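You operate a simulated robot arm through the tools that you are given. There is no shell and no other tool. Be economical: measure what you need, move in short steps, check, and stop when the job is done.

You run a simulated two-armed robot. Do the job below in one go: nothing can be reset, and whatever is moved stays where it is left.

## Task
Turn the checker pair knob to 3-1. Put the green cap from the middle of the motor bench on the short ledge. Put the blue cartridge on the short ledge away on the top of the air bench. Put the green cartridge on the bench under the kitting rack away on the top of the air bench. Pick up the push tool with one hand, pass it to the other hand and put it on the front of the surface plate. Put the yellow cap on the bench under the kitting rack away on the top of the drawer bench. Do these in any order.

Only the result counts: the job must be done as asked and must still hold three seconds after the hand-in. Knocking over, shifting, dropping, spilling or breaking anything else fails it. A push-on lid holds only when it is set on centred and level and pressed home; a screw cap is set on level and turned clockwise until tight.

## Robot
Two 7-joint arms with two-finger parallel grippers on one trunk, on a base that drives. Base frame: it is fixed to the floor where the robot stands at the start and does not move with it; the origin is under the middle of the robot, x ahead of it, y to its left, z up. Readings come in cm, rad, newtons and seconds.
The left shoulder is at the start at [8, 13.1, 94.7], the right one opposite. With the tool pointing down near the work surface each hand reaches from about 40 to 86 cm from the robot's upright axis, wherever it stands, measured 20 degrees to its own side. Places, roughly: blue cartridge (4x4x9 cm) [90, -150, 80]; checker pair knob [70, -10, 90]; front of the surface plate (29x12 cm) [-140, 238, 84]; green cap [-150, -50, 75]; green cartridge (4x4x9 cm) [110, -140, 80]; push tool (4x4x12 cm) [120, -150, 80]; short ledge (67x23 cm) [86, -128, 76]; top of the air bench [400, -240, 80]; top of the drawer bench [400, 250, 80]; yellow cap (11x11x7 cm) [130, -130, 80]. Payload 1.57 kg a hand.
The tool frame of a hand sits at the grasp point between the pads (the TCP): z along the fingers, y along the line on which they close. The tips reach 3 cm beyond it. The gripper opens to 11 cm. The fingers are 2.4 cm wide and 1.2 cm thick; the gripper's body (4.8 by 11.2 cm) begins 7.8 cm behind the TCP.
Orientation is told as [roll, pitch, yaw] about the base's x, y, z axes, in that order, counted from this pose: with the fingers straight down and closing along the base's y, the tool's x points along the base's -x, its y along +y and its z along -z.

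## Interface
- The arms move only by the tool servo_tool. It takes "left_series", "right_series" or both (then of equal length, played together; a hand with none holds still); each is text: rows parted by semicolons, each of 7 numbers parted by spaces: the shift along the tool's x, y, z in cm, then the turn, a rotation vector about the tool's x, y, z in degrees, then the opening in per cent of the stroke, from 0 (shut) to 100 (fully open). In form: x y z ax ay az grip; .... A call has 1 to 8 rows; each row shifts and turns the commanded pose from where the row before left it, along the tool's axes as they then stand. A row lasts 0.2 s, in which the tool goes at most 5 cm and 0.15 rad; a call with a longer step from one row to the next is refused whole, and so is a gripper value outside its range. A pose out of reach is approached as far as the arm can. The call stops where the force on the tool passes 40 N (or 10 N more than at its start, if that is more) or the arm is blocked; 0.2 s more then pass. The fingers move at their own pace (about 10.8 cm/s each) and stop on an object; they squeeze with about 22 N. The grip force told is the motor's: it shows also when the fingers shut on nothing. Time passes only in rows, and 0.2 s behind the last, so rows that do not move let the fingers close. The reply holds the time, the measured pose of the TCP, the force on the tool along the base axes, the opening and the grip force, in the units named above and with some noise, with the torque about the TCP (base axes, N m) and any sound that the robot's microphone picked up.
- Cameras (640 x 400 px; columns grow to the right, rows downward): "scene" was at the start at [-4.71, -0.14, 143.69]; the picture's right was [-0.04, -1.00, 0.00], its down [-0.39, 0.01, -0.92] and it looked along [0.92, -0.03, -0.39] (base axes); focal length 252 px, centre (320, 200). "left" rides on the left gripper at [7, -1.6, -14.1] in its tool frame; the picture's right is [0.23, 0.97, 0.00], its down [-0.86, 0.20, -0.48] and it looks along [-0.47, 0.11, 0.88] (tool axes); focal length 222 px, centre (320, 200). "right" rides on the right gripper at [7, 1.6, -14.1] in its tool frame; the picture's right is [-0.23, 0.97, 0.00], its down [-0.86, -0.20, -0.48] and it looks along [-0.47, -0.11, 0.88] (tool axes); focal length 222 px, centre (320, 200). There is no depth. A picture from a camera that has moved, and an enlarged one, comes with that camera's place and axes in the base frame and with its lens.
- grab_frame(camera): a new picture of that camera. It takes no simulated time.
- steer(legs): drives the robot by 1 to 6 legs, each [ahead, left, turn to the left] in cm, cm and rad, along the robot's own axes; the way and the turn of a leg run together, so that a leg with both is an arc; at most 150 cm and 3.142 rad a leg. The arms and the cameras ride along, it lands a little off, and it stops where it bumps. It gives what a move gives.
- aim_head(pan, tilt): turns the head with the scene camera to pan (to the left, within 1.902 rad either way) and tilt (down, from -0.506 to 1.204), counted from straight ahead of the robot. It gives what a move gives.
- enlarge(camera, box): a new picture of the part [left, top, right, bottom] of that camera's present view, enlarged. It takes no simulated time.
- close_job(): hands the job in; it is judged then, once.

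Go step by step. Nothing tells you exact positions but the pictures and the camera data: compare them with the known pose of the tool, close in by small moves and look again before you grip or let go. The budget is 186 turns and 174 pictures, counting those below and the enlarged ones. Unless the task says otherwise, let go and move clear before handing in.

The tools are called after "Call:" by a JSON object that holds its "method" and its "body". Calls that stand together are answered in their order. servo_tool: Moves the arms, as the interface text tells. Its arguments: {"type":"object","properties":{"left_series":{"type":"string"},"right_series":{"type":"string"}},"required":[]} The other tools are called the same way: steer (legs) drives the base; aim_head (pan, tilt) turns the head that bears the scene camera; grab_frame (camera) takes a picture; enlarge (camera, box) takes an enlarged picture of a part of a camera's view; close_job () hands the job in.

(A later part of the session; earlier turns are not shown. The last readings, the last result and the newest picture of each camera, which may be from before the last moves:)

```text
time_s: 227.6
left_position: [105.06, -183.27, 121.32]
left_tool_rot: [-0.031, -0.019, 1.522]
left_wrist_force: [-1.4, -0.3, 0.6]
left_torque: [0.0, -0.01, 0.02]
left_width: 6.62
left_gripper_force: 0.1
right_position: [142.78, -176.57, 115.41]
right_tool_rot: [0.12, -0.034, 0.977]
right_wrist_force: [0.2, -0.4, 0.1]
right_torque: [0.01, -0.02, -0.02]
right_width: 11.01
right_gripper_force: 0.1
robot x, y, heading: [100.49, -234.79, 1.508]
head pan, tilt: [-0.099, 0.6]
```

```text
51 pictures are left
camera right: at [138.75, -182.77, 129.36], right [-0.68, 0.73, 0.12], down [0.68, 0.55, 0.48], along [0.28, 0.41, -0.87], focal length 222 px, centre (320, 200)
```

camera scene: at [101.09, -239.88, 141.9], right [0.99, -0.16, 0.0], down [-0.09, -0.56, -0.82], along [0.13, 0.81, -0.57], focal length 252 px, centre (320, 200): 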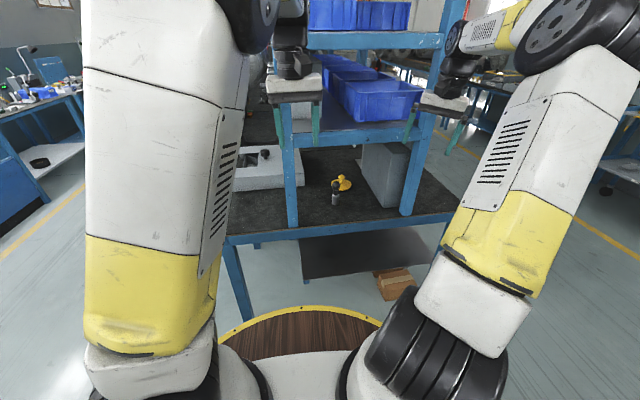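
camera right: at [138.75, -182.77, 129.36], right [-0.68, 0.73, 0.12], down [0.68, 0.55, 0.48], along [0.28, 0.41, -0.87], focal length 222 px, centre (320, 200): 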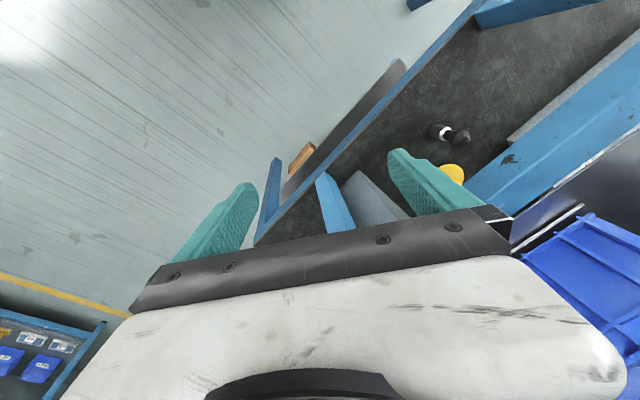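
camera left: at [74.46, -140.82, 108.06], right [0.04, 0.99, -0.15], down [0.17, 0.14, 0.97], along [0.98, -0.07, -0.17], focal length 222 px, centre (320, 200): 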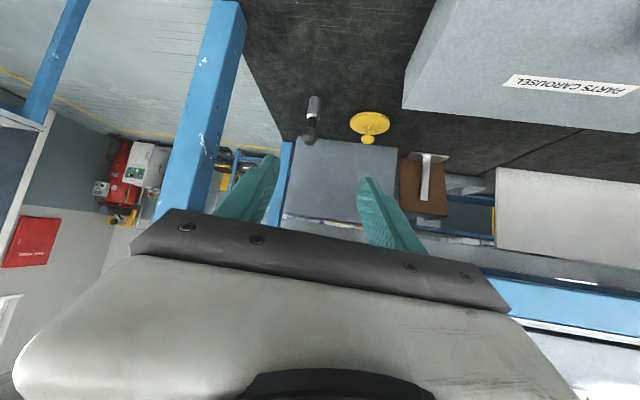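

The push tool stands clear between the posts at (122,-149.5). I turn the right hand forward, bring it in line, then step ahead and slant it.

Call:
{"method": "servo_tool", "body": {"right_series": "0 1.5 0 0 0 -7.5 80; 0 1.5 0 0 0 -7.5 60; 0 2 0 0 0 -7.5 60; 0 2 0 0 0 -7.5 60; 0 3 2 6.5 2 0 60; 0 3.5 2 0 0 0 60; 0 3.5 2 0 0 0 60; 0 3.5 2 0 0 0 60"}}

Call:
{"method": "servo_tool", "body": {"right_series": "0 0 0 0 -8 0 60; 0 0 0 0 -8 0 60; 0 0 0 0 -8 0 60; 0 0 0 0 -8 0 60; 0 0 0 0 -8 0 60; 0 0 0 0 -8 0 60; 0 0 0 0 0 0 60"}}

Call:
{"method": "grab_frame", "body": {"camera": "scene"}}

```text
time_s: 229.4
left_position: [105.12, -183.34, 121.39]
left_tool_rot: [-0.032, -0.019, 1.522]
left_wrist_force: [-0.2, 0.0, -0.3]
left_torque: [0.03, 0.04, 0.03]
left_width: 6.6
left_gripper_force: 0.0
right_position: [122.98, -172.37, 108.33]
right_tool_rot: [-0.028, -0.051, 1.502]
right_wrist_force: [0.9, -0.2, -0.5]
right_torque: [0.02, 0.05, 0.03]
right_width: 6.6
right_gripper_force: 0.1
robot x, y, heading: [100.77, -234.91, 1.506]
head pan, tilt: [-0.099, 0.6]
```

```text
time_s: 231.0
left_position: [105.09, -183.21, 121.44]
left_tool_rot: [-0.032, -0.019, 1.523]
left_wrist_force: [0.1, -0.7, -0.1]
left_torque: [0.02, 0.02, 0.04]
left_width: 6.58
left_gripper_force: 0.1
right_position: [122.61, -172.82, 107.2]
right_tool_rot: [-0.018, -0.832, 1.522]
right_wrist_force: [-0.1, -0.7, -0.2]
right_torque: [-0.01, 0.02, -0.02]
right_width: 6.6
right_gripper_force: 0.1
right hand out of reach, approached as far as the arm can: row 6
robot x, y, heading: [100.62, -234.79, 1.509]
head pan, tilt: [-0.099, 0.6]
```

```text
50 pictures are left
camera scene: at [101.08, -239.9, 141.9], right [0.99, -0.16, 0.0], down [-0.09, -0.56, -0.83], along [0.13, 0.81, -0.56], focal length 252 px, centre (320, 200)
```

scene: 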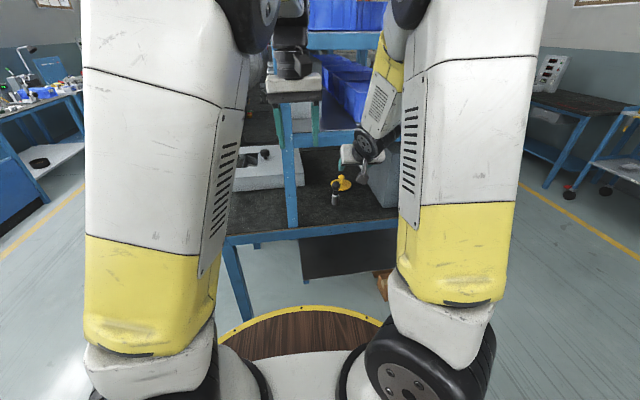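

Call:
{"method": "servo_tool", "body": {"right_series": "2.96 0 2.7 0 0 0 60; 2.96 0 2.7 0 0 0 60; 2.96 0 2.7 0 0 0 60; 0 0 0 0 0 0 60"}}

Call:
{"method": "steer", "body": {"legs": [[10, 0, 0]]}}

Call:
{"method": "servo_tool", "body": {"right_series": "0.7 0.7 3.5 0 0 0 60; 0.7 0.7 3.5 0 0 0 60; 0.4 0.3 3 0 0 0 60; 0 0 0 0 0 0 60"}}

Call:
{"method": "enlarge", "body": {"camera": "right", "box": [200, 60, 440, 220]}}

Call:
{"method": "enlarge", "body": {"camera": "scene", "box": [250, 100, 430, 230]}}

```text
time_s: 232.0
left_position: [105.07, -183.2, 121.45]
left_tool_rot: [-0.031, -0.02, 1.522]
left_wrist_force: [-0.3, -0.5, -0.4]
left_torque: [0.02, 0.0, 0.0]
left_width: 6.6
left_gripper_force: 0.0
right_position: [123.55, -171.66, 96.22]
right_tool_rot: [-0.045, -0.89, 1.535]
right_wrist_force: [-0.1, -0.2, 0.5]
right_torque: [0.0, 0.05, 0.0]
right_width: 6.61
right_gripper_force: 0.0
robot x, y, heading: [100.51, -235.24, 1.511]
head pan, tilt: [-0.099, 0.6]
```

```text
time_s: 233.1
left_position: [105.7, -173.77, 121.46]
left_tool_rot: [-0.031, -0.018, 1.524]
left_wrist_force: [0.2, 0.4, 0.4]
left_torque: [0.0, 0.02, 0.01]
left_width: 6.61
left_gripper_force: 0.1
right_position: [123.91, -162.17, 96.36]
right_tool_rot: [-0.043, -0.891, 1.533]
right_wrist_force: [-0.1, 0.3, -0.4]
right_torque: [0.02, -0.02, 0.0]
right_width: 6.6
right_gripper_force: 0.1
robot x, y, heading: [101.02, -224.95, 1.513]
head pan, tilt: [-0.099, 0.6]
```

```text
time_s: 234.1
left_position: [105.77, -173.79, 121.44]
left_tool_rot: [-0.032, -0.019, 1.524]
left_wrist_force: [-0.4, -0.1, 0.1]
left_torque: [0.02, 0.0, -0.06]
left_width: 6.61
left_gripper_force: 0.0
right_position: [122.89, -155.3, 88.45]
right_tool_rot: [-0.043, -0.891, 1.533]
right_wrist_force: [-0.1, 0.2, 0.6]
right_torque: [-0.02, -0.06, 0.01]
right_width: 6.58
right_gripper_force: 0.0
robot x, y, heading: [101.36, -225.4, 1.512]
head pan, tilt: [-0.099, 0.6]
```

```text
2.50 times, centred on (320, 140) of right
camera zoom: at [120.12, -170.54, 92.01], right [-0.97, 0.21, 0.15], down [0.18, 0.15, 0.97], along [0.18, 0.97, -0.19], focal length 555 px, centre (320, 350)
```

zoom: 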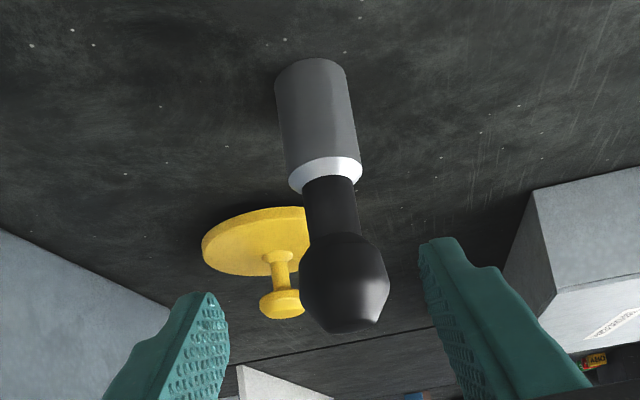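

```text
3.08 times, centred on (340, 165) of scene
camera zoom: at [101.67, -230.31, 141.9], right [0.99, -0.16, 0.0], down [-0.09, -0.56, -0.82], along [0.13, 0.81, -0.57], focal length 774 px, centre (258, 308)
```

zoom: 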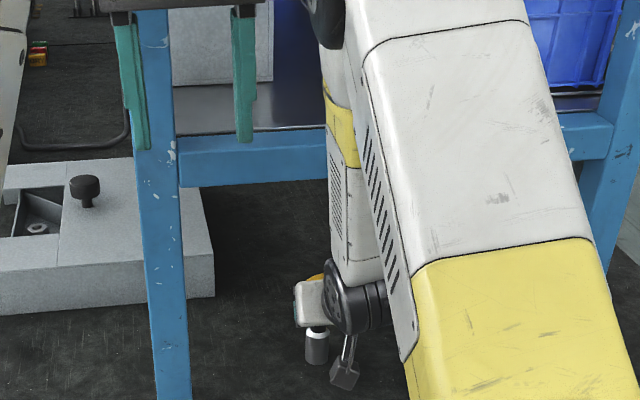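

Call:
{"method": "servo_tool", "body": {"right_series": "0.93 0.17 3.33 0 0 0 60; 0.93 0.17 3.33 0 0 0 60; 0.93 0.17 3.2 0 0 0 60; 0 0 0 0 0 0 30; 0 0 0 0 0 0 0; 0 0 0 0 0 0 0; 0 0 0 0 0 0 0"}}

Call:
{"method": "enlarge", "body": {"camera": "right", "box": [200, 60, 440, 220]}}

```text
time_s: 235.7
left_position: [105.7, -173.67, 121.39]
left_tool_rot: [-0.03, -0.02, 1.524]
left_wrist_force: [-0.5, 0.3, 0.6]
left_torque: [0.03, -0.02, -0.02]
left_width: 6.59
left_gripper_force: 0.0
right_position: [122.77, -149.36, 80.2]
right_tool_rot: [-0.043, -0.89, 1.537]
right_wrist_force: [-1.3, 1.5, 0.0]
right_torque: [0.01, 0.06, 0.02]
right_width: 3.15
right_gripper_force: 21.5
robot x, y, heading: [101.37, -225.28, 1.51]
head pan, tilt: [-0.099, 0.6]
```

```text
2.50 times, centred on (320, 140) of right
camera zoom: at [120.04, -164.52, 83.65], right [-0.97, 0.21, 0.15], down [0.18, 0.15, 0.97], along [0.18, 0.97, -0.19], focal length 555 px, centre (320, 350)
```

zoom: 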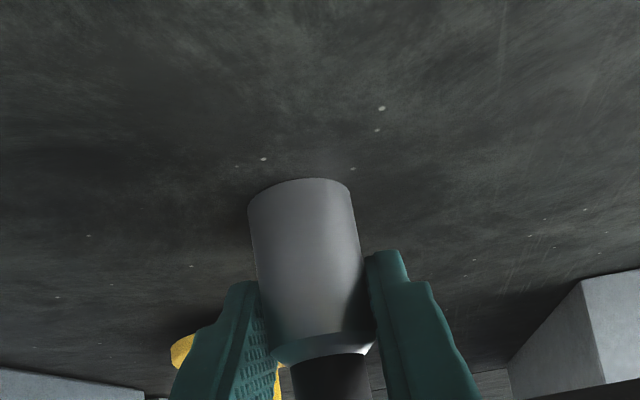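

Held (3.15 cm). Lift slightly and drive back into the open for the hand-over.

Call:
{"method": "servo_tool", "body": {"right_series": "-1.55 0 -1.26 0 0 0 0; -1.55 0 -1.26 0 0 0 0; -1.55 0 -1.26 0 0 0 0; 0 0 0 0 0 0 0"}}

Call:
{"method": "steer", "body": {"legs": [[-14, 0, 0.05], [0, 100, 0]]}}

Call:
{"method": "grab_frame", "body": {"camera": "scene"}}

```text
time_s: 236.7
left_position: [105.57, -173.71, 121.45]
left_tool_rot: [-0.031, -0.019, 1.522]
left_wrist_force: [-0.2, 0.3, 0.4]
left_torque: [0.02, 0.02, 0.01]
left_width: 6.59
left_gripper_force: 0.0
right_position: [122.59, -149.52, 86.42]
right_tool_rot: [-0.043, -0.89, 1.536]
right_wrist_force: [1.1, -0.2, -0.7]
right_torque: [0.01, 0.01, -0.01]
right_width: 3.12
right_gripper_force: 22.5
robot x, y, heading: [100.87, -225.48, 1.511]
head pan, tilt: [-0.099, 0.6]
```

```text
time_s: 239.4
left_position: [90.52, -187.3, 121.35]
left_tool_rot: [-0.033, -0.019, 1.572]
left_wrist_force: [0.3, 0.1, -0.2]
left_torque: [-0.01, 0.02, 0.04]
left_width: 6.58
left_gripper_force: 0.1
right_position: [108.14, -162.46, 86.47]
right_tool_rot: [-0.056, -0.889, 1.562]
right_wrist_force: [0.6, 0.8, -1.7]
right_torque: [0.0, -0.02, 0.03]
right_width: 3.14
right_gripper_force: 22.6
robot x, y, heading: [88.37, -239.24, 1.562]
head pan, tilt: [-0.099, 0.6]
stopped in leg 2: the force on the tool passed its limit at 56 N (the readings are from after the stop); the commanded pose is now the measured one
```

```text
46 pictures are left
camera scene: at [89.18, -244.04, 141.9], right [0.99, -0.11, 0.0], down [-0.06, -0.56, -0.82], along [0.09, 0.82, -0.57], focal length 252 px, centre (320, 200)
```

scene: 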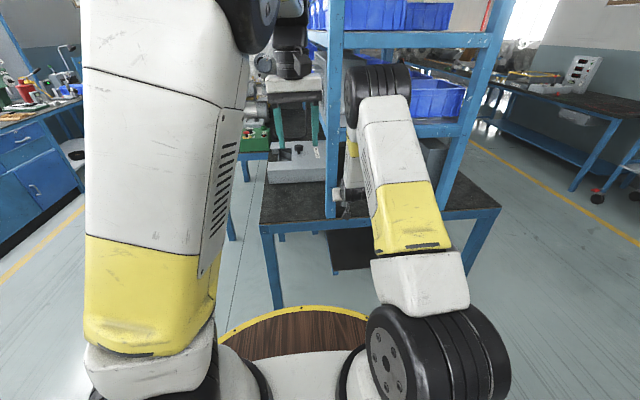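

The hand touched the post side as I strafed too early; tool is still held. I move off the post and retract the hand first.

Call:
{"method": "servo_tool", "body": {"right_series": "0 -1.5 0 0 0 0 0; 0 -0.5 -2 0 0 0 0; 0 0 -4 0 0 0 0; 0 0 -4 0 0 0 0; 0 0 -4 0 0 0 0; 0 0 0 0 0 0 0"}}

Call:
{"method": "grab_frame", "body": {"camera": "right"}}

```text
time_s: 240.8
left_position: [90.36, -187.38, 121.44]
left_tool_rot: [-0.03, -0.019, 1.57]
left_wrist_force: [-0.5, -0.3, 0.1]
left_torque: [-0.01, 0.0, 0.03]
left_width: 6.62
left_gripper_force: 0.1
right_position: [109.07, -173.03, 95.42]
right_tool_rot: [-0.055, -0.889, 1.561]
right_wrist_force: [0.1, 0.2, -0.2]
right_torque: [-0.01, 0.0, -0.03]
right_width: 3.13
right_gripper_force: 22.1
robot x, y, heading: [88.56, -239.08, 1.559]
head pan, tilt: [-0.099, 0.6]
```

```text
45 pictures are left
camera right: at [106.59, -188.34, 98.67], right [-0.97, 0.19, 0.14], down [0.17, 0.16, 0.97], along [0.17, 0.97, -0.19], focal length 222 px, centre (320, 200)
```

right: 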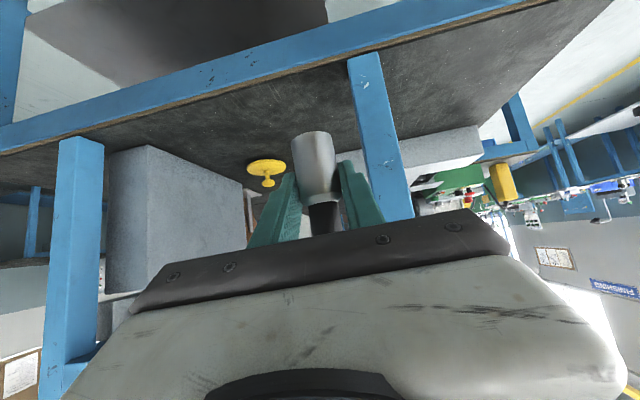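

Call:
{"method": "steer", "body": {"legs": [[0, 105, 0]]}}

Call:
{"method": "servo_tool", "body": {"right_series": "0 0 0 -6.2 0 -5 0; 0 0 0 -6.2 0 -5 0; 0 0 0 -6.2 0 -5 0; 0 0 0 -6.2 0 -5 0; 0 0 0 -6.2 0 -5 0; 0 0 0 0 0 0 0"}}

Call:
{"method": "grab_frame", "body": {"camera": "scene"}}

```text
time_s: 246.1
left_position: [-14.17, -186.35, 121.39]
left_tool_rot: [-0.032, -0.021, 1.575]
left_wrist_force: [0.3, 1.0, -0.1]
left_torque: [0.01, -0.03, 0.01]
left_width: 6.61
left_gripper_force: 0.1
right_position: [4.5, -171.9, 95.4]
right_tool_rot: [-0.054, -0.888, 1.567]
right_wrist_force: [-0.4, 0.1, -2.0]
right_torque: [0.01, 0.02, 0.03]
right_width: 3.12
right_gripper_force: 21.7
robot x, y, heading: [-15.82, -238.19, 1.563]
head pan, tilt: [-0.099, 0.6]
```

```text
time_s: 247.5
left_position: [-14.31, -186.3, 121.38]
left_tool_rot: [-0.031, -0.019, 1.574]
left_wrist_force: [-0.1, -0.5, -0.2]
left_torque: [0.0, -0.02, -0.01]
left_width: 6.6
left_gripper_force: 0.1
right_position: [4.53, -172.0, 95.21]
right_tool_rot: [-0.038, -0.868, 2.247]
right_wrist_force: [0.2, -0.6, -0.7]
right_torque: [0.01, -0.02, 0.01]
right_width: 3.13
right_gripper_force: 22.5
robot x, y, heading: [-16.13, -238.01, 1.562]
head pan, tilt: [-0.099, 0.6]
```

```text
44 pictures are left
camera scene: at [-15.2, -243.0, 141.9], right [0.99, -0.11, 0.0], down [-0.06, -0.56, -0.82], along [0.09, 0.82, -0.57], focal length 252 px, centre (320, 200)
```

scene: 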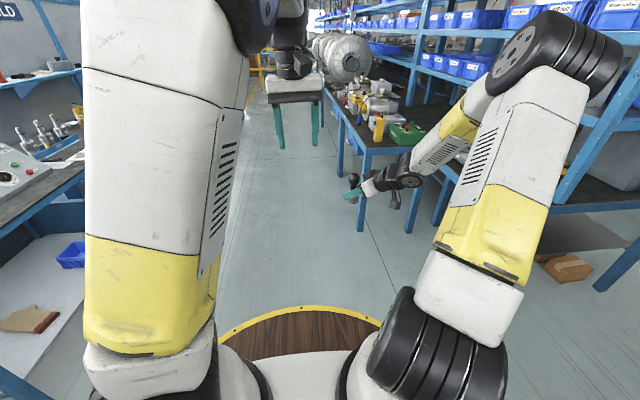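

Call:
{"method": "servo_tool", "body": {"right_series": "-0.26 4.49 0.3 0 0 0 0; -0.26 4.49 0.3 0 0 0 0; -0.26 4.49 0.3 0 0 0 0; -0.26 4.49 0.3 0 0 0 0; 0 0 0 0 0 0 0"}}

Call:
{"method": "grab_frame", "body": {"camera": "left"}}

Call:
{"method": "enlarge", "body": {"camera": "scene", "box": [220, 40, 440, 220]}}

```text
time_s: 248.7
left_position: [-14.15, -186.31, 121.46]
left_tool_rot: [-0.032, -0.017, 1.572]
left_wrist_force: [-0.5, -0.2, -0.5]
left_torque: [0.02, 0.0, -0.01]
left_width: 6.6
left_gripper_force: 0.1
right_position: [-10.79, -181.27, 94.91]
right_tool_rot: [-0.039, -0.869, 2.249]
right_wrist_force: [0.7, 0.7, -1.5]
right_torque: [0.0, -0.02, 0.03]
right_width: 3.12
right_gripper_force: 22.3
robot x, y, heading: [-16.43, -237.89, 1.558]
head pan, tilt: [-0.099, 0.6]
```

```text
43 pictures are left
camera left: at [-13.01, -193.47, 135.42], right [-0.97, -0.23, -0.03], down [-0.22, 0.84, 0.49], along [-0.08, 0.48, -0.87], focal length 222 px, centre (320, 200)
```

left: 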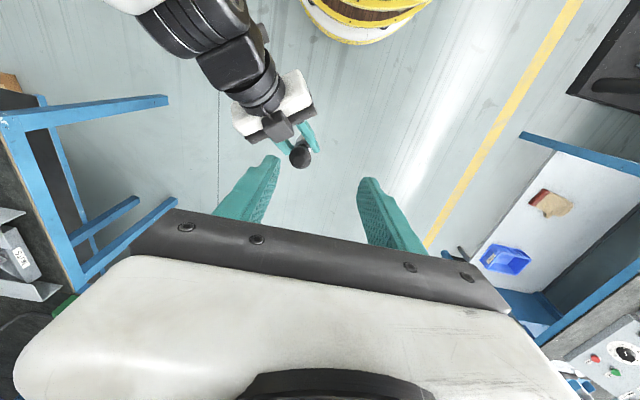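

```text
2.22 times, centred on (330, 130) of scene
camera zoom: at [-15.2, -243.0, 141.9], right [0.99, -0.11, 0.0], down [-0.06, -0.56, -0.82], along [0.09, 0.82, -0.57], focal length 559 px, centre (298, 356)
```

zoom: 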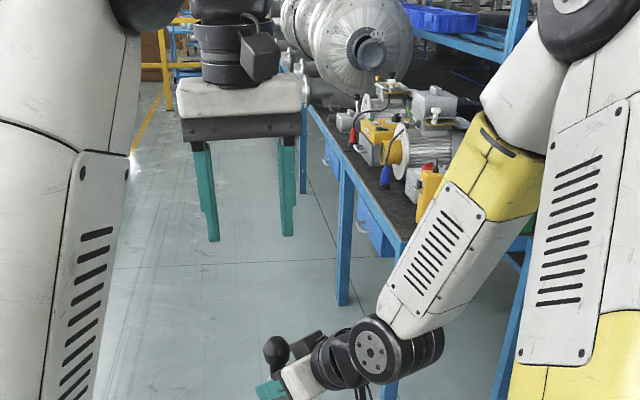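

Call:
{"method": "servo_tool", "body": {"left_series": "-2.2 -1.2 0 0 0 0 50; -2.13 -1.2 2 0 0 0 50; 0 0 4.5 0 0 0 50; 0 0 4.5 0 0 0 50; 0 0 4 0 0 0 50; 0 0 0 0 0 0 50"}}

Call:
{"method": "enlarge", "body": {"camera": "left", "box": [200, 80, 440, 240]}}

Call:
{"method": "enlarge", "body": {"camera": "scene", "box": [260, 100, 400, 220]}}

```text
time_s: 250.1
left_position: [-11.44, -181.48, 106.49]
left_tool_rot: [-0.031, -0.019, 1.575]
left_wrist_force: [0.3, 0.6, -0.1]
left_torque: [0.02, -0.02, 0.02]
left_width: 5.53
left_gripper_force: 0.0
right_position: [-10.75, -181.27, 94.84]
right_tool_rot: [-0.039, -0.869, 2.247]
right_wrist_force: [-0.6, 0.8, -1.5]
right_torque: [0.01, -0.02, -0.03]
right_width: 3.1
right_gripper_force: 21.3
robot x, y, heading: [-15.99, -238.06, 1.559]
head pan, tilt: [-0.099, 0.6]
```

```text
2.50 times, centred on (320, 160) of left
camera zoom: at [-10.32, -188.67, 120.53], right [-0.97, -0.23, -0.03], down [-0.22, 0.84, 0.49], along [-0.08, 0.48, -0.87], focal length 555 px, centre (320, 300)
```

zoom: 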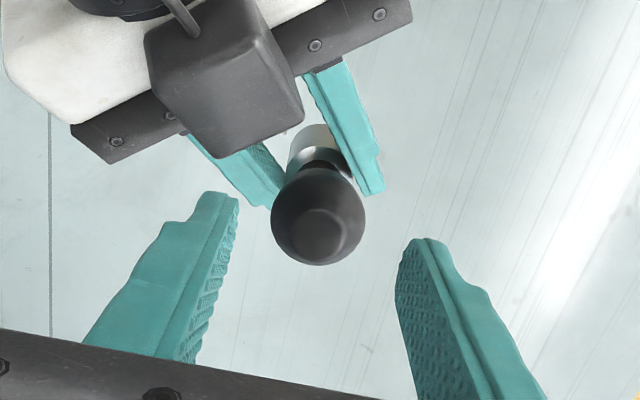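

```text
3.33 times, centred on (330, 160) of scene
camera zoom: at [-15.2, -243.0, 141.9], right [0.99, -0.11, 0.0], down [-0.06, -0.56, -0.82], along [0.09, 0.82, -0.57], focal length 838 px, centre (287, 333)
```

zoom: 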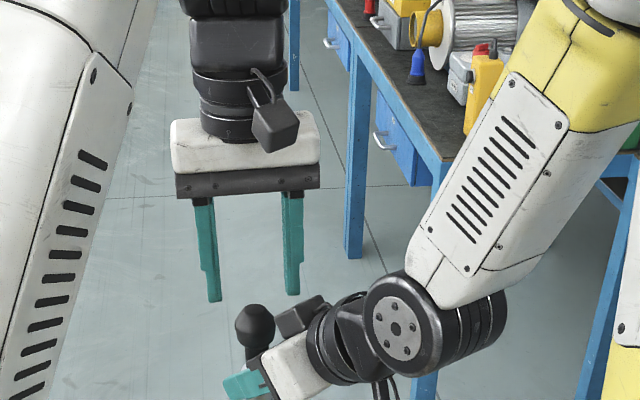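

Call:
{"method": "servo_tool", "body": {"left_series": "-0.4 0 2 0 0 0 50; 0 0 2 0 0 0 50; 0 0 1.5 0 0 0 50; 0 0 0 0 0 0 50"}}

Call:
{"method": "enlarge", "body": {"camera": "left", "box": [200, 80, 440, 240]}}

```text
time_s: 251.1
left_position: [-11.29, -181.02, 101.17]
left_tool_rot: [-0.032, -0.026, 1.575]
left_wrist_force: [-2.5, -0.8, 31.9]
left_torque: [-0.37, -1.1, -0.07]
left_width: 5.37
left_gripper_force: 0.0
right_position: [-10.65, -181.47, 94.57]
right_tool_rot: [-0.03, -0.86, 2.241]
right_wrist_force: [1.8, 1.1, -31.9]
right_torque: [0.07, 1.17, 0.08]
right_width: 3.12
right_gripper_force: 22.0
robot x, y, heading: [-15.96, -238.27, 1.562]
head pan, tilt: [-0.099, 0.6]
```

```text
2.50 times, centred on (320, 160) of left
camera zoom: at [-10.12, -188.15, 115.18], right [-0.97, -0.23, -0.04], down [-0.22, 0.84, 0.49], along [-0.08, 0.49, -0.87], focal length 555 px, centre (320, 300)
```

zoom: 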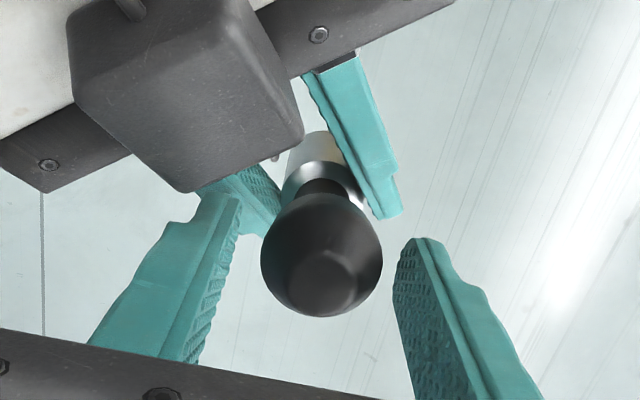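

Call:
{"method": "servo_tool", "body": {"left_series": "0 0 -1.2 0 0 0 50; 0 0 0 0 0 0 30; 0 0 0 0 0 0 0; 0 0 0 0 0 0 0"}}

Call:
{"method": "enlarge", "body": {"camera": "left", "box": [200, 80, 440, 240]}}

```text
time_s: 252.1
left_position: [-11.3, -181.26, 102.07]
left_tool_rot: [-0.027, -0.014, 1.574]
left_wrist_force: [-4.1, -5.6, -15.5]
left_torque: [-0.31, 0.06, 0.04]
left_width: 3.53
left_gripper_force: 22.1
right_position: [-10.83, -181.13, 95.03]
right_tool_rot: [-0.041, -0.873, 2.248]
right_wrist_force: [2.7, 6.0, 15.7]
right_torque: [-0.09, 0.26, -0.08]
right_width: 3.15
right_gripper_force: 21.8
robot x, y, heading: [-15.85, -237.97, 1.563]
head pan, tilt: [-0.099, 0.6]
```

```text
2.50 times, centred on (320, 160) of left
camera zoom: at [-10.13, -188.34, 116.1], right [-0.97, -0.23, -0.03], down [-0.22, 0.85, 0.49], along [-0.08, 0.48, -0.87], focal length 555 px, centre (320, 300)
```

zoom: 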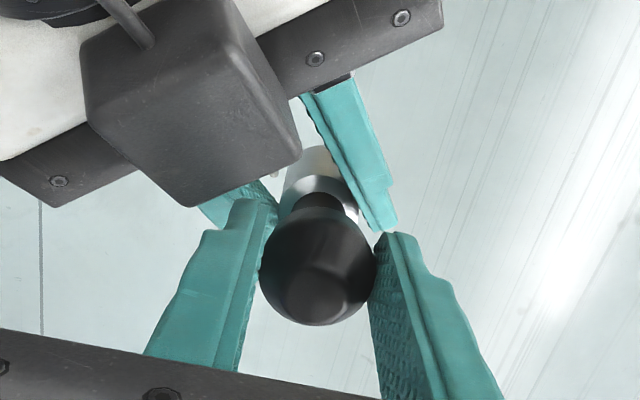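

Both hands hold the tool. Now the right opens and withdraws horizontally.

Call:
{"method": "servo_tool", "body": {"right_series": "0 0 0 0 0 0 20; 0 0 0 0 0 0 60; 0 0 0 0 0 0 60; 1.3 0 -1.53 0 0 0 60; 2.6 0 -3.05 0 0 0 60; 2.9 0 -3.43 0 0 0 60; 2.9 0 -3.43 0 0 0 60; 0 0 0 0 0 0 60"}}

Call:
{"method": "grab_frame", "body": {"camera": "left"}}

Call:
{"method": "enlarge", "body": {"camera": "scene", "box": [240, 100, 440, 250]}}

```text
time_s: 253.9
left_position: [-11.23, -181.08, 102.19]
left_tool_rot: [-0.031, -0.019, 1.574]
left_wrist_force: [-0.6, 0.0, -0.6]
left_torque: [0.0, 0.0, -0.03]
left_width: 3.47
left_gripper_force: 22.0
right_position: [-0.1, -188.67, 94.95]
right_tool_rot: [-0.037, -0.865, 2.245]
right_wrist_force: [0.0, -0.7, -0.2]
right_torque: [0.03, -0.02, 0.02]
right_width: 6.59
right_gripper_force: 0.0
right hand out of reach, approached as far as the arm can: row 6, 7
robot x, y, heading: [-16.27, -237.93, 1.567]
head pan, tilt: [-0.099, 0.6]
```

```text
37 pictures are left
camera left: at [-10.14, -188.27, 116.19], right [-0.97, -0.23, -0.03], down [-0.22, 0.84, 0.49], along [-0.08, 0.48, -0.87], focal length 222 px, centre (320, 200)
```

left: 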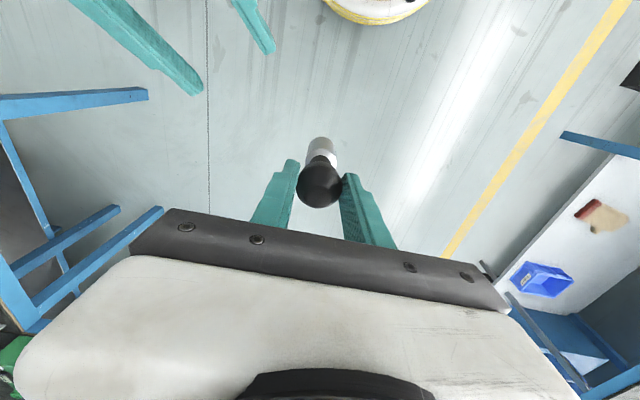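

```text
2.67 times, centred on (340, 175) of scene
camera zoom: at [-15.2, -243.0, 141.9], right [0.99, -0.11, 0.0], down [-0.06, -0.56, -0.82], along [0.09, 0.82, -0.57], focal length 671 px, centre (267, 267)
```

zoom: 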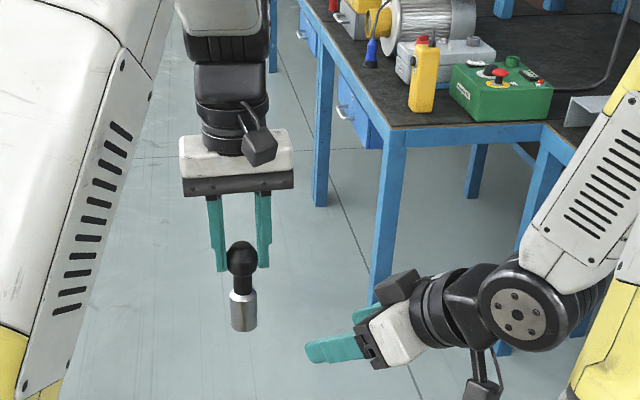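

Hand-over done: the left hand holds the push tool upright. Now I drive along the aisle (+y) toward the surface plate.

Call:
{"method": "steer", "body": {"legs": [[0, 30, 0], [150, 0, 0], [100, 0, 0]]}}

Call:
{"method": "aim_head", "body": {"pan": 0.35, "tilt": 0.35}}

Call:
{"method": "grab_frame", "body": {"camera": "scene"}}

```text
time_s: 267.9
left_position: [-38.17, 69.87, 102.18]
left_tool_rot: [-0.033, -0.019, 1.563]
left_wrist_force: [-0.2, 0.2, 0.0]
left_torque: [-0.01, 0.0, -0.02]
left_width: 3.48
left_gripper_force: 22.0
right_position: [-27.11, 62.19, 94.95]
right_tool_rot: [-0.037, -0.866, 2.234]
right_wrist_force: [-0.2, 0.7, -0.6]
right_torque: [0.01, 0.04, 0.02]
right_width: 6.62
right_gripper_force: 0.1
robot x, y, heading: [-43.57, 12.87, 1.551]
head pan, tilt: [-0.099, 0.6]
```

```text
time_s: 268.8
left_position: [-38.03, 69.82, 102.24]
left_tool_rot: [-0.031, -0.019, 1.563]
left_wrist_force: [-0.1, -0.6, -0.2]
left_torque: [0.0, 0.0, -0.01]
left_width: 3.46
left_gripper_force: 22.3
right_position: [-27.21, 62.16, 94.87]
right_tool_rot: [-0.036, -0.864, 2.234]
right_wrist_force: [0.4, 0.3, -0.1]
right_torque: [-0.01, 0.01, -0.01]
right_width: 6.59
right_gripper_force: 0.0
robot x, y, heading: [-43.26, 12.97, 1.551]
head pan, tilt: [0.351, 0.351]
```

```text
35 pictures are left
camera scene: at [-46.96, 8.02, 144.18], right [0.95, 0.32, 0.0], down [0.11, -0.33, -0.94], along [-0.3, 0.89, -0.34], focal length 252 px, centre (320, 200)
```

scene: 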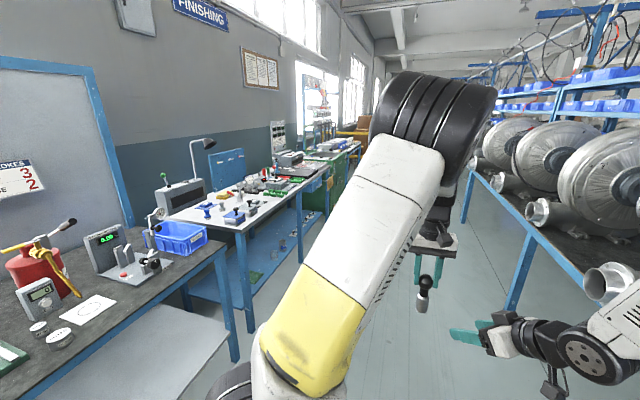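

Call:
{"method": "steer", "body": {"legs": [[150, 0, 0.02], [72, 0, 0], [0, 0, 1.57]]}}

Call:
{"method": "aim_head", "body": {"pan": -0.15, "tilt": 0.5}}

Call:
{"method": "grab_frame", "body": {"camera": "scene"}}

```text
time_s: 283.6
left_position: [-105.77, 239.93, 102.15]
left_tool_rot: [-0.032, -0.019, -3.103]
left_wrist_force: [0.3, -0.2, -0.8]
left_torque: [0.0, -0.02, 0.0]
left_width: 3.49
left_gripper_force: 21.5
right_position: [-98.72, 251.23, 94.91]
right_tool_rot: [-0.037, -0.866, -2.431]
right_wrist_force: [0.1, -0.5, -0.2]
right_torque: [-0.02, -0.03, -0.01]
right_width: 6.63
right_gripper_force: 0.1
robot x, y, heading: [-48.79, 237.42, -3.111]
head pan, tilt: [0.351, 0.351]
```

```text
time_s: 284.5
left_position: [-105.81, 239.97, 102.15]
left_tool_rot: [-0.032, -0.02, -3.103]
left_wrist_force: [0.4, -0.5, -0.2]
left_torque: [-0.06, -0.02, 0.0]
left_width: 3.53
left_gripper_force: 21.9
right_position: [-98.76, 251.25, 94.81]
right_tool_rot: [-0.036, -0.865, -2.431]
right_wrist_force: [-0.3, -0.2, 0.8]
right_torque: [-0.01, 0.01, -0.03]
right_width: 6.62
right_gripper_force: 0.1
robot x, y, heading: [-48.8, 236.95, -3.118]
head pan, tilt: [-0.15, 0.499]
```

```text
34 pictures are left
camera scene: at [-43.78, 238.85, 142.81], right [0.12, 0.99, 0.0], down [0.47, -0.06, -0.88], along [-0.87, 0.11, -0.48], focal length 252 px, centre (320, 200)
```

scene: 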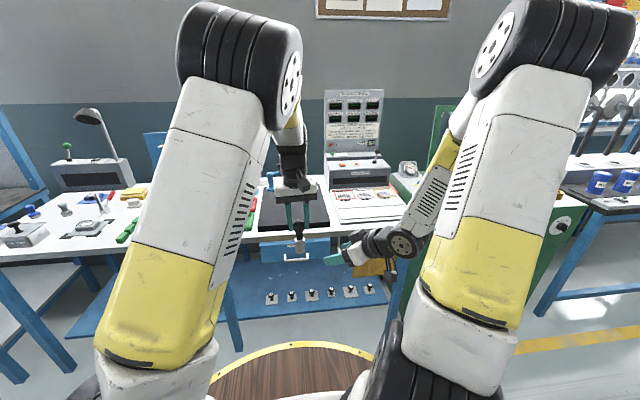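

Call:
{"method": "enlarge", "body": {"camera": "scene", "box": [220, 150, 420, 290]}}

Call:
{"method": "grab_frame", "body": {"camera": "left"}}

```text
2.86 times, centred on (320, 220) of scene
camera zoom: at [-43.78, 238.85, 142.81], right [0.12, 0.99, 0.0], down [0.47, -0.06, -0.88], along [-0.87, 0.11, -0.48], focal length 719 px, centre (320, 143)
```

zoom: 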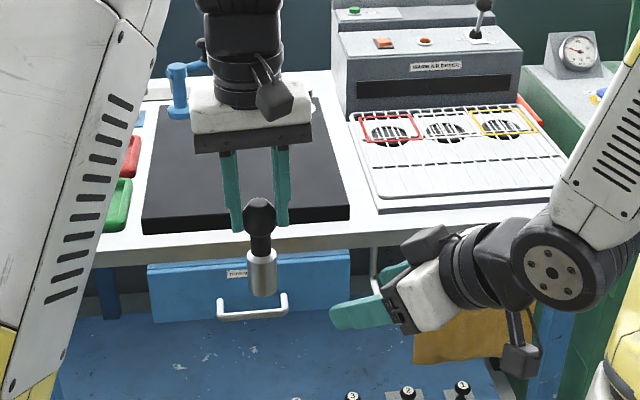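

```text
32 pictures are left
camera left: at [-98.67, 241.45, 116.19], right [0.26, -0.96, -0.03], down [-0.84, -0.25, 0.49], along [-0.48, -0.1, -0.87], focal length 222 px, centre (320, 200)
```

left: 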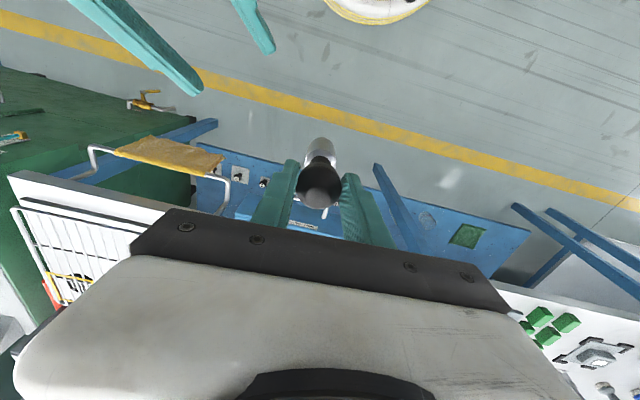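

The surface plate is the black slab (x from -130, y 225–254). I drive ahead 20 and place the tool at about (-136,239).

Call:
{"method": "steer", "body": {"legs": [[20, 0, 0]]}}

Call:
{"method": "servo_tool", "body": {"left_series": "-3.5 0 0 0 0 0 0; -3.5 0 0 0 0 0 0; -3 0 0 0 0 0 0; 0 0 0 0 0 0 0"}}

Call:
{"method": "enlarge", "body": {"camera": "scene", "box": [220, 150, 420, 310]}}

```text
time_s: 286.1
left_position: [-125.99, 239.44, 102.12]
left_tool_rot: [-0.032, -0.019, -3.103]
left_wrist_force: [-0.9, 0.1, 0.2]
left_torque: [-0.04, -0.02, 0.01]
left_width: 3.47
left_gripper_force: 21.7
right_position: [-118.92, 250.76, 94.92]
right_tool_rot: [-0.037, -0.866, -2.431]
right_wrist_force: [0.7, -0.4, -0.2]
right_torque: [0.02, -0.01, -0.01]
right_width: 6.61
right_gripper_force: 0.0
robot x, y, heading: [-69.19, 236.71, -3.117]
head pan, tilt: [-0.15, 0.499]
```

```text
time_s: 287.1
left_position: [-131.85, 242.86, 103.73]
left_tool_rot: [-0.027, -0.022, -3.099]
left_wrist_force: [0.3, -0.5, -1.3]
left_torque: [-0.01, -0.05, 0.0]
left_width: 3.48
left_gripper_force: 21.7
left hand out of reach, approached as far as the arm can: row 1, 2, 3
right_position: [-118.85, 250.83, 95.07]
right_tool_rot: [-0.038, -0.866, -2.432]
right_wrist_force: [-0.3, 0.3, -0.4]
right_torque: [0.01, -0.02, 0.02]
right_width: 6.62
right_gripper_force: 0.1
robot x, y, heading: [-68.62, 236.71, -3.116]
head pan, tilt: [-0.15, 0.499]
```

```text
2.50 times, centred on (320, 230) of scene
camera zoom: at [-63.98, 238.33, 142.81], right [0.12, 0.99, 0.0], down [0.48, -0.06, -0.88], along [-0.87, 0.11, -0.48], focal length 629 px, centre (320, 125)
```

zoom: 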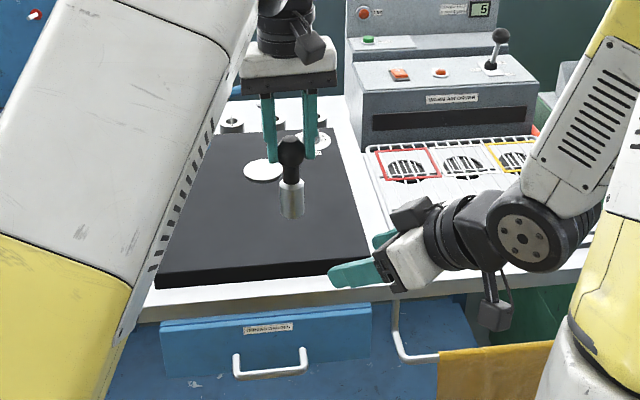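

Call:
{"method": "steer", "body": {"legs": [[4.5, 0, 0]]}}

Call:
{"method": "servo_tool", "body": {"left_series": "0 0 3 0 0 0 0; 0 0 3 0 0 0 0; 0 0 1 0 0 0 0; 0 0 0 0 0 0 0"}}

Call:
{"method": "enlarge", "body": {"camera": "scene", "box": [220, 170, 400, 310]}}

```text
time_s: 288.0
left_position: [-136.49, 242.6, 103.84]
left_tool_rot: [-0.027, -0.021, -3.095]
left_wrist_force: [-0.2, 0.1, -1.8]
left_torque: [-0.01, -0.04, -0.03]
left_width: 3.5
left_gripper_force: 21.5
right_position: [-123.63, 250.58, 94.89]
right_tool_rot: [-0.034, -0.866, -2.43]
right_wrist_force: [0.4, -0.2, 0.3]
right_torque: [-0.01, -0.02, 0.02]
right_width: 6.61
right_gripper_force: 0.0
robot x, y, heading: [-73.46, 236.17, -3.116]
head pan, tilt: [-0.15, 0.499]
```

```text
time_s: 289.0
left_position: [-135.56, 243.97, 97.21]
left_tool_rot: [-0.023, -0.025, -3.095]
left_wrist_force: [-0.3, -0.3, -1.9]
left_torque: [-0.01, -0.01, 0.0]
left_width: 3.48
left_gripper_force: 22.1
left hand out of reach, approached as far as the arm can: row 1, 2
right_position: [-123.55, 250.53, 94.95]
right_tool_rot: [-0.037, -0.865, -2.43]
right_wrist_force: [0.1, 0.3, -0.9]
right_torque: [0.02, -0.01, 0.02]
right_width: 6.6
right_gripper_force: 0.0
robot x, y, heading: [-73.81, 236.35, -3.113]
head pan, tilt: [-0.15, 0.499]
```

```text
2.86 times, centred on (310, 240) of scene
camera zoom: at [-68.56, 238.21, 142.81], right [0.12, 0.99, 0.0], down [0.48, -0.06, -0.88], along [-0.87, 0.11, -0.48], focal length 719 px, centre (349, 86)
```

zoom: 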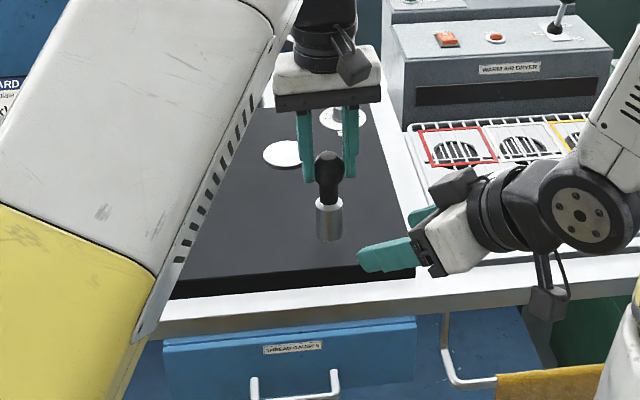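

Call:
{"method": "servo_tool", "body": {"left_series": "0 0 0.6 0 0 0 0; 0 0 0.5 0 0 0 0; 0 0 0.4 0 0 0 0; 0 0 0.3 0 0 0 0; 0 0 0 0 0 0 0"}}

```text
time_s: 290.2
left_position: [-135.21, 244.31, 95.58]
left_tool_rot: [-0.022, -0.026, -3.094]
left_wrist_force: [0.7, -0.7, -1.3]
left_torque: [0.0, 0.01, -0.01]
left_width: 3.47
left_gripper_force: 22.2
left hand out of reach, approached as far as the arm can: row 1, 3
right_position: [-123.56, 250.64, 94.95]
right_tool_rot: [-0.037, -0.866, -2.428]
right_wrist_force: [0.4, 0.4, -0.5]
right_torque: [0.0, 0.02, 0.0]
right_width: 6.6
right_gripper_force: 0.0
robot x, y, heading: [-73.81, 236.34, -3.114]
head pan, tilt: [-0.15, 0.499]
```

Call:
{"method": "servo_tool", "body": {"left_series": "0 0 0.3 0 0 0 0; 0 0 0.3 0 0 0 0; 0 0 0 0 0 0 0"}}

Call:
{"method": "enlarge", "body": {"camera": "scene", "box": [260, 190, 360, 270]}}

```text
time_s: 291.0
left_position: [-135.19, 244.57, 95.01]
left_tool_rot: [-0.024, -0.024, -3.095]
left_wrist_force: [0.5, -0.4, -1.2]
left_torque: [-0.03, -0.01, 0.03]
left_width: 3.45
left_gripper_force: 22.4
right_position: [-123.54, 250.67, 94.88]
right_tool_rot: [-0.038, -0.866, -2.43]
right_wrist_force: [1.1, -0.7, 0.3]
right_torque: [0.02, 0.01, 0.0]
right_width: 6.6
right_gripper_force: 0.0
robot x, y, heading: [-73.24, 236.14, -3.115]
head pan, tilt: [-0.15, 0.499]
```

```text
5.00 times, centred on (310, 230) of scene
camera zoom: at [-68.56, 238.21, 142.81], right [0.12, 0.99, 0.0], down [0.48, -0.06, -0.88], along [-0.87, 0.11, -0.48], focal length 1258 px, centre (370, 50)
```

zoom: 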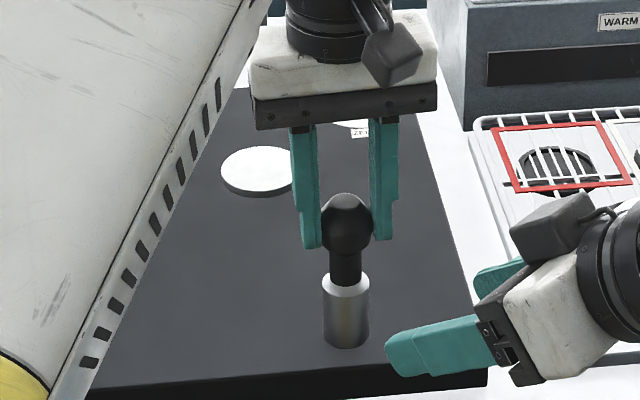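

Call:
{"method": "servo_tool", "body": {"left_series": "0 0 0.25 0 0 0 0; 0 0 0.25 0 0 0 0; 0 0 0 0 0 0 0"}}

```text
time_s: 291.8
left_position: [-135.18, 244.67, 94.41]
left_tool_rot: [-0.021, -0.024, -3.094]
left_wrist_force: [0.2, 0.4, -1.3]
left_torque: [0.0, 0.02, 0.01]
left_width: 3.5
left_gripper_force: 21.9
left hand out of reach, approached as far as the arm can: row 1
right_position: [-123.51, 250.62, 94.88]
right_tool_rot: [-0.036, -0.866, -2.428]
right_wrist_force: [-0.2, 1.5, -0.4]
right_torque: [0.01, 0.01, 0.02]
right_width: 6.61
right_gripper_force: 0.1
robot x, y, heading: [-73.49, 236.2, -3.113]
head pan, tilt: [-0.15, 0.499]
```

Call:
{"method": "servo_tool", "body": {"left_series": "0 0 0.25 0 0 0 0; 0 0 0.25 0 0 0 0; 0 0 0 0 0 0 0"}}

```text
time_s: 292.6
left_position: [-135.13, 244.85, 94.17]
left_tool_rot: [-0.025, -0.027, -3.092]
left_wrist_force: [-2.5, -1.8, 17.2]
left_torque: [-0.07, 0.26, 0.05]
left_width: 3.49
left_gripper_force: 21.8
right_position: [-123.53, 250.51, 94.95]
right_tool_rot: [-0.038, -0.864, -2.428]
right_wrist_force: [0.3, 0.3, 0.7]
right_torque: [-0.02, 0.0, 0.01]
right_width: 6.59
right_gripper_force: 0.1
robot x, y, heading: [-73.34, 236.74, -3.112]
head pan, tilt: [-0.15, 0.499]
```

Contact. Open and lift away.

Call:
{"method": "servo_tool", "body": {"left_series": "0 0 -0.1 0 0 0 0; 0 0 0 0 0 0 45; 0 0 0 0 0 0 60; 0 0 -3 0 0 0 60; 0 0 -4.5 0 0 0 60; 0 0 -4.5 0 0 0 60"}}

Call:
{"method": "enlarge", "body": {"camera": "scene", "box": [240, 170, 380, 290]}}

```text
time_s: 294.0
left_position: [-134.72, 244.42, 106.43]
left_tool_rot: [-0.026, -0.023, -3.098]
left_wrist_force: [0.0, 0.3, 0.1]
left_torque: [0.01, -0.05, -0.01]
left_width: 6.61
left_gripper_force: 0.2
right_position: [-123.53, 250.6, 94.92]
right_tool_rot: [-0.036, -0.865, -2.43]
right_wrist_force: [-0.5, -0.1, -0.6]
right_torque: [0.0, 0.0, 0.03]
right_width: 6.58
right_gripper_force: 0.2
robot x, y, heading: [-73.72, 236.8, -3.113]
head pan, tilt: [-0.15, 0.499]
```

```text
3.33 times, centred on (310, 230) of scene
camera zoom: at [-68.58, 238.22, 142.81], right [0.12, 0.99, 0.0], down [0.48, -0.06, -0.88], along [-0.87, 0.11, -0.48], focal length 838 px, centre (353, 100)
```

zoom: 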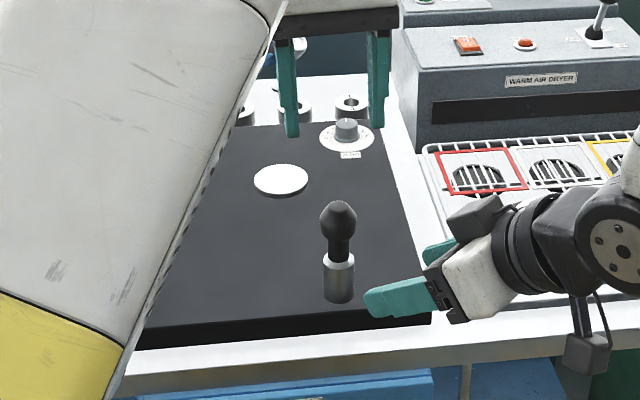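

Push tool stands on the plate. Now back off and strafe along the aisle toward the motor bench for the green cap.

Call:
{"method": "steer", "body": {"legs": [[-30, 0, -0.028], [0, 145, 0], [0, 140, 0]]}}

Call:
{"method": "aim_head", "body": {"pan": 0.0, "tilt": 0.5}}

Call:
{"method": "grab_frame", "body": {"camera": "scene"}}

```text
time_s: 309.6
left_position: [-103.75, -42.93, 106.49]
left_tool_rot: [-0.026, -0.023, -3.125]
left_wrist_force: [0.8, -0.8, -0.3]
left_torque: [-0.01, 0.02, 0.0]
left_width: 6.59
left_gripper_force: 0.0
right_position: [-92.35, -36.91, 95.02]
right_tool_rot: [-0.036, -0.867, -2.457]
right_wrist_force: [-0.2, 0.6, -0.5]
right_torque: [-0.01, 0.0, -0.03]
right_width: 6.6
right_gripper_force: 0.1
robot x, y, heading: [-42.55, -52.22, 3.142]
head pan, tilt: [-0.15, 0.499]
```

```text
time_s: 310.4
left_position: [-103.69, -43.0, 106.26]
left_tool_rot: [-0.028, -0.022, -3.123]
left_wrist_force: [0.5, 0.5, -0.3]
left_torque: [0.0, -0.02, -0.02]
left_width: 6.61
left_gripper_force: 0.2
right_position: [-92.38, -36.96, 94.92]
right_tool_rot: [-0.036, -0.866, -2.457]
right_wrist_force: [-0.2, -0.1, -0.6]
right_torque: [0.02, 0.04, 0.01]
right_width: 6.58
right_gripper_force: 0.1
robot x, y, heading: [-42.4, -52.44, 3.142]
head pan, tilt: [0.0, 0.499]
```

```text
27 pictures are left
camera scene: at [-37.85, -52.24, 142.81], right [0.0, 1.0, 0.0], down [0.48, 0.0, -0.88], along [-0.88, 0.0, -0.48], focal length 252 px, centre (320, 200)
```

scene: 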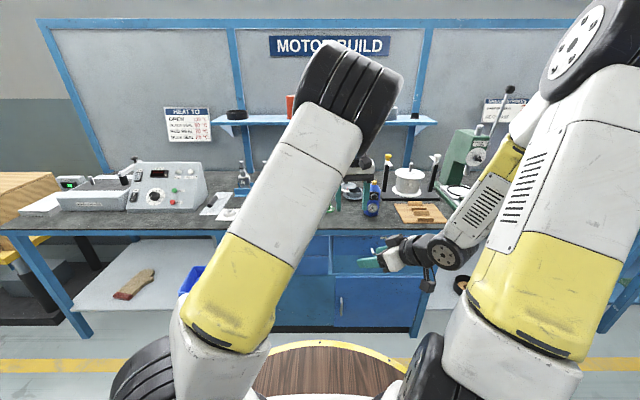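

Call:
{"method": "enlarge", "body": {"camera": "scene", "box": [220, 150, 400, 250]}}

Call:
{"method": "grab_frame", "body": {"camera": "left"}}

```text
3.56 times, centred on (310, 200) of scene
camera zoom: at [-37.85, -52.24, 142.81], right [0.0, 1.0, 0.0], down [0.48, 0.0, -0.88], along [-0.88, 0.0, -0.48], focal length 894 px, centre (356, 200)
```

zoom: 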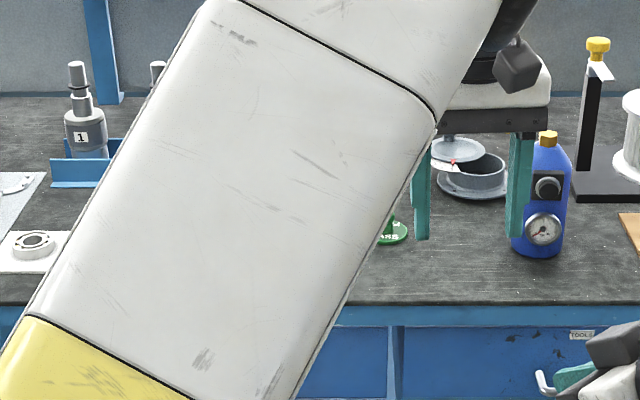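

```text
25 pictures are left
camera left: at [-96.5, -41.48, 120.35], right [0.24, -0.97, -0.03], down [-0.84, -0.23, 0.49], along [-0.48, -0.09, -0.87], focal length 222 px, centre (320, 200)
```

left: 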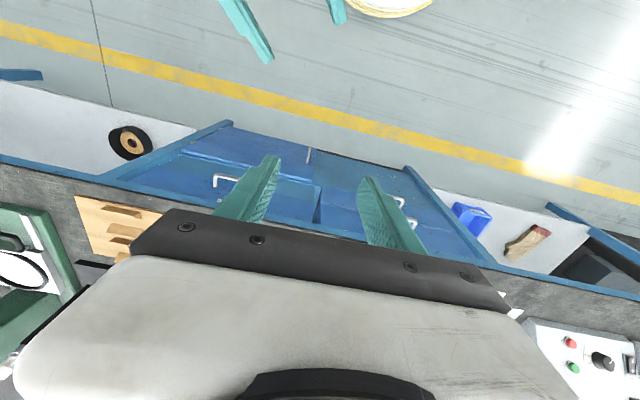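

The green cap is near (-151,-49). I drive closer so that the left hand comes over it.

Call:
{"method": "steer", "body": {"legs": [[41, 6.5, 0]]}}

Call:
{"method": "grab_frame", "body": {"camera": "left"}}

```text
time_s: 312.9
left_position: [-145.44, -48.45, 106.26]
left_tool_rot: [-0.026, -0.021, -3.139]
left_wrist_force: [0.3, 0.3, -0.4]
left_torque: [-0.01, 0.0, -0.02]
left_width: 6.62
left_gripper_force: 0.0
right_position: [-133.96, -42.56, 94.92]
right_tool_rot: [-0.037, -0.865, -2.47]
right_wrist_force: [-0.3, 0.3, 0.6]
right_torque: [-0.02, -0.03, -0.01]
right_width: 6.6
right_gripper_force: 0.0
robot x, y, heading: [-84.63, -58.75, 3.13]
head pan, tilt: [0.0, 0.499]
```

```text
24 pictures are left
camera left: at [-138.17, -47.08, 120.36], right [0.23, -0.97, -0.03], down [-0.84, -0.22, 0.49], along [-0.49, -0.09, -0.87], focal length 222 px, centre (320, 200)
```

left: 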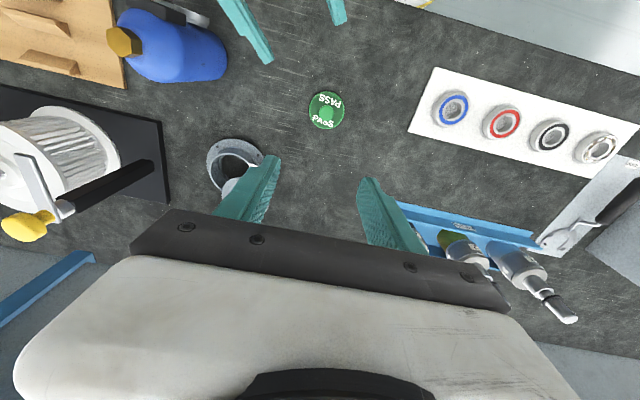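

Call:
{"method": "enlarge", "body": {"camera": "left", "box": [285, 80, 365, 140]}}

Call:
{"method": "enlarge", "body": {"camera": "scene", "box": [270, 180, 400, 280]}}

```text
6.67 times, centred on (325, 110) of left
camera zoom: at [-138.17, -47.08, 120.36], right [0.23, -0.97, -0.03], down [-0.84, -0.22, 0.49], along [-0.49, -0.09, -0.87], focal length 1481 px, centre (287, 800)
```

zoom: 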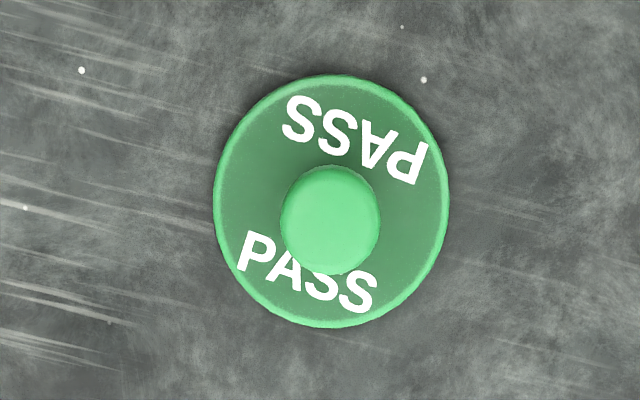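

```text
4.00 times, centred on (335, 230) of scene
camera zoom: at [-79.66, -58.6, 142.81], right [0.01, 1.0, 0.0], down [0.48, -0.01, -0.88], along [-0.88, 0.01, -0.48], focal length 1006 px, centre (260, 80)
```

zoom: 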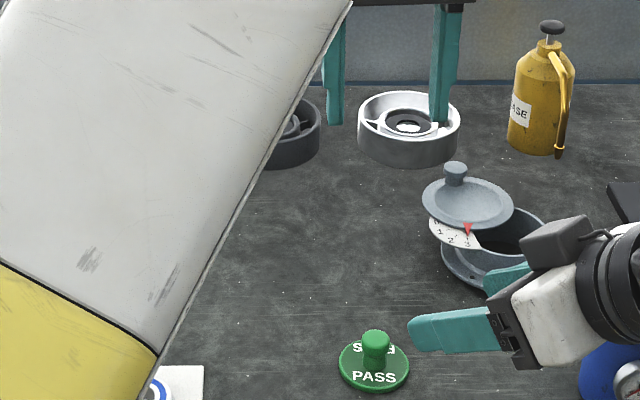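

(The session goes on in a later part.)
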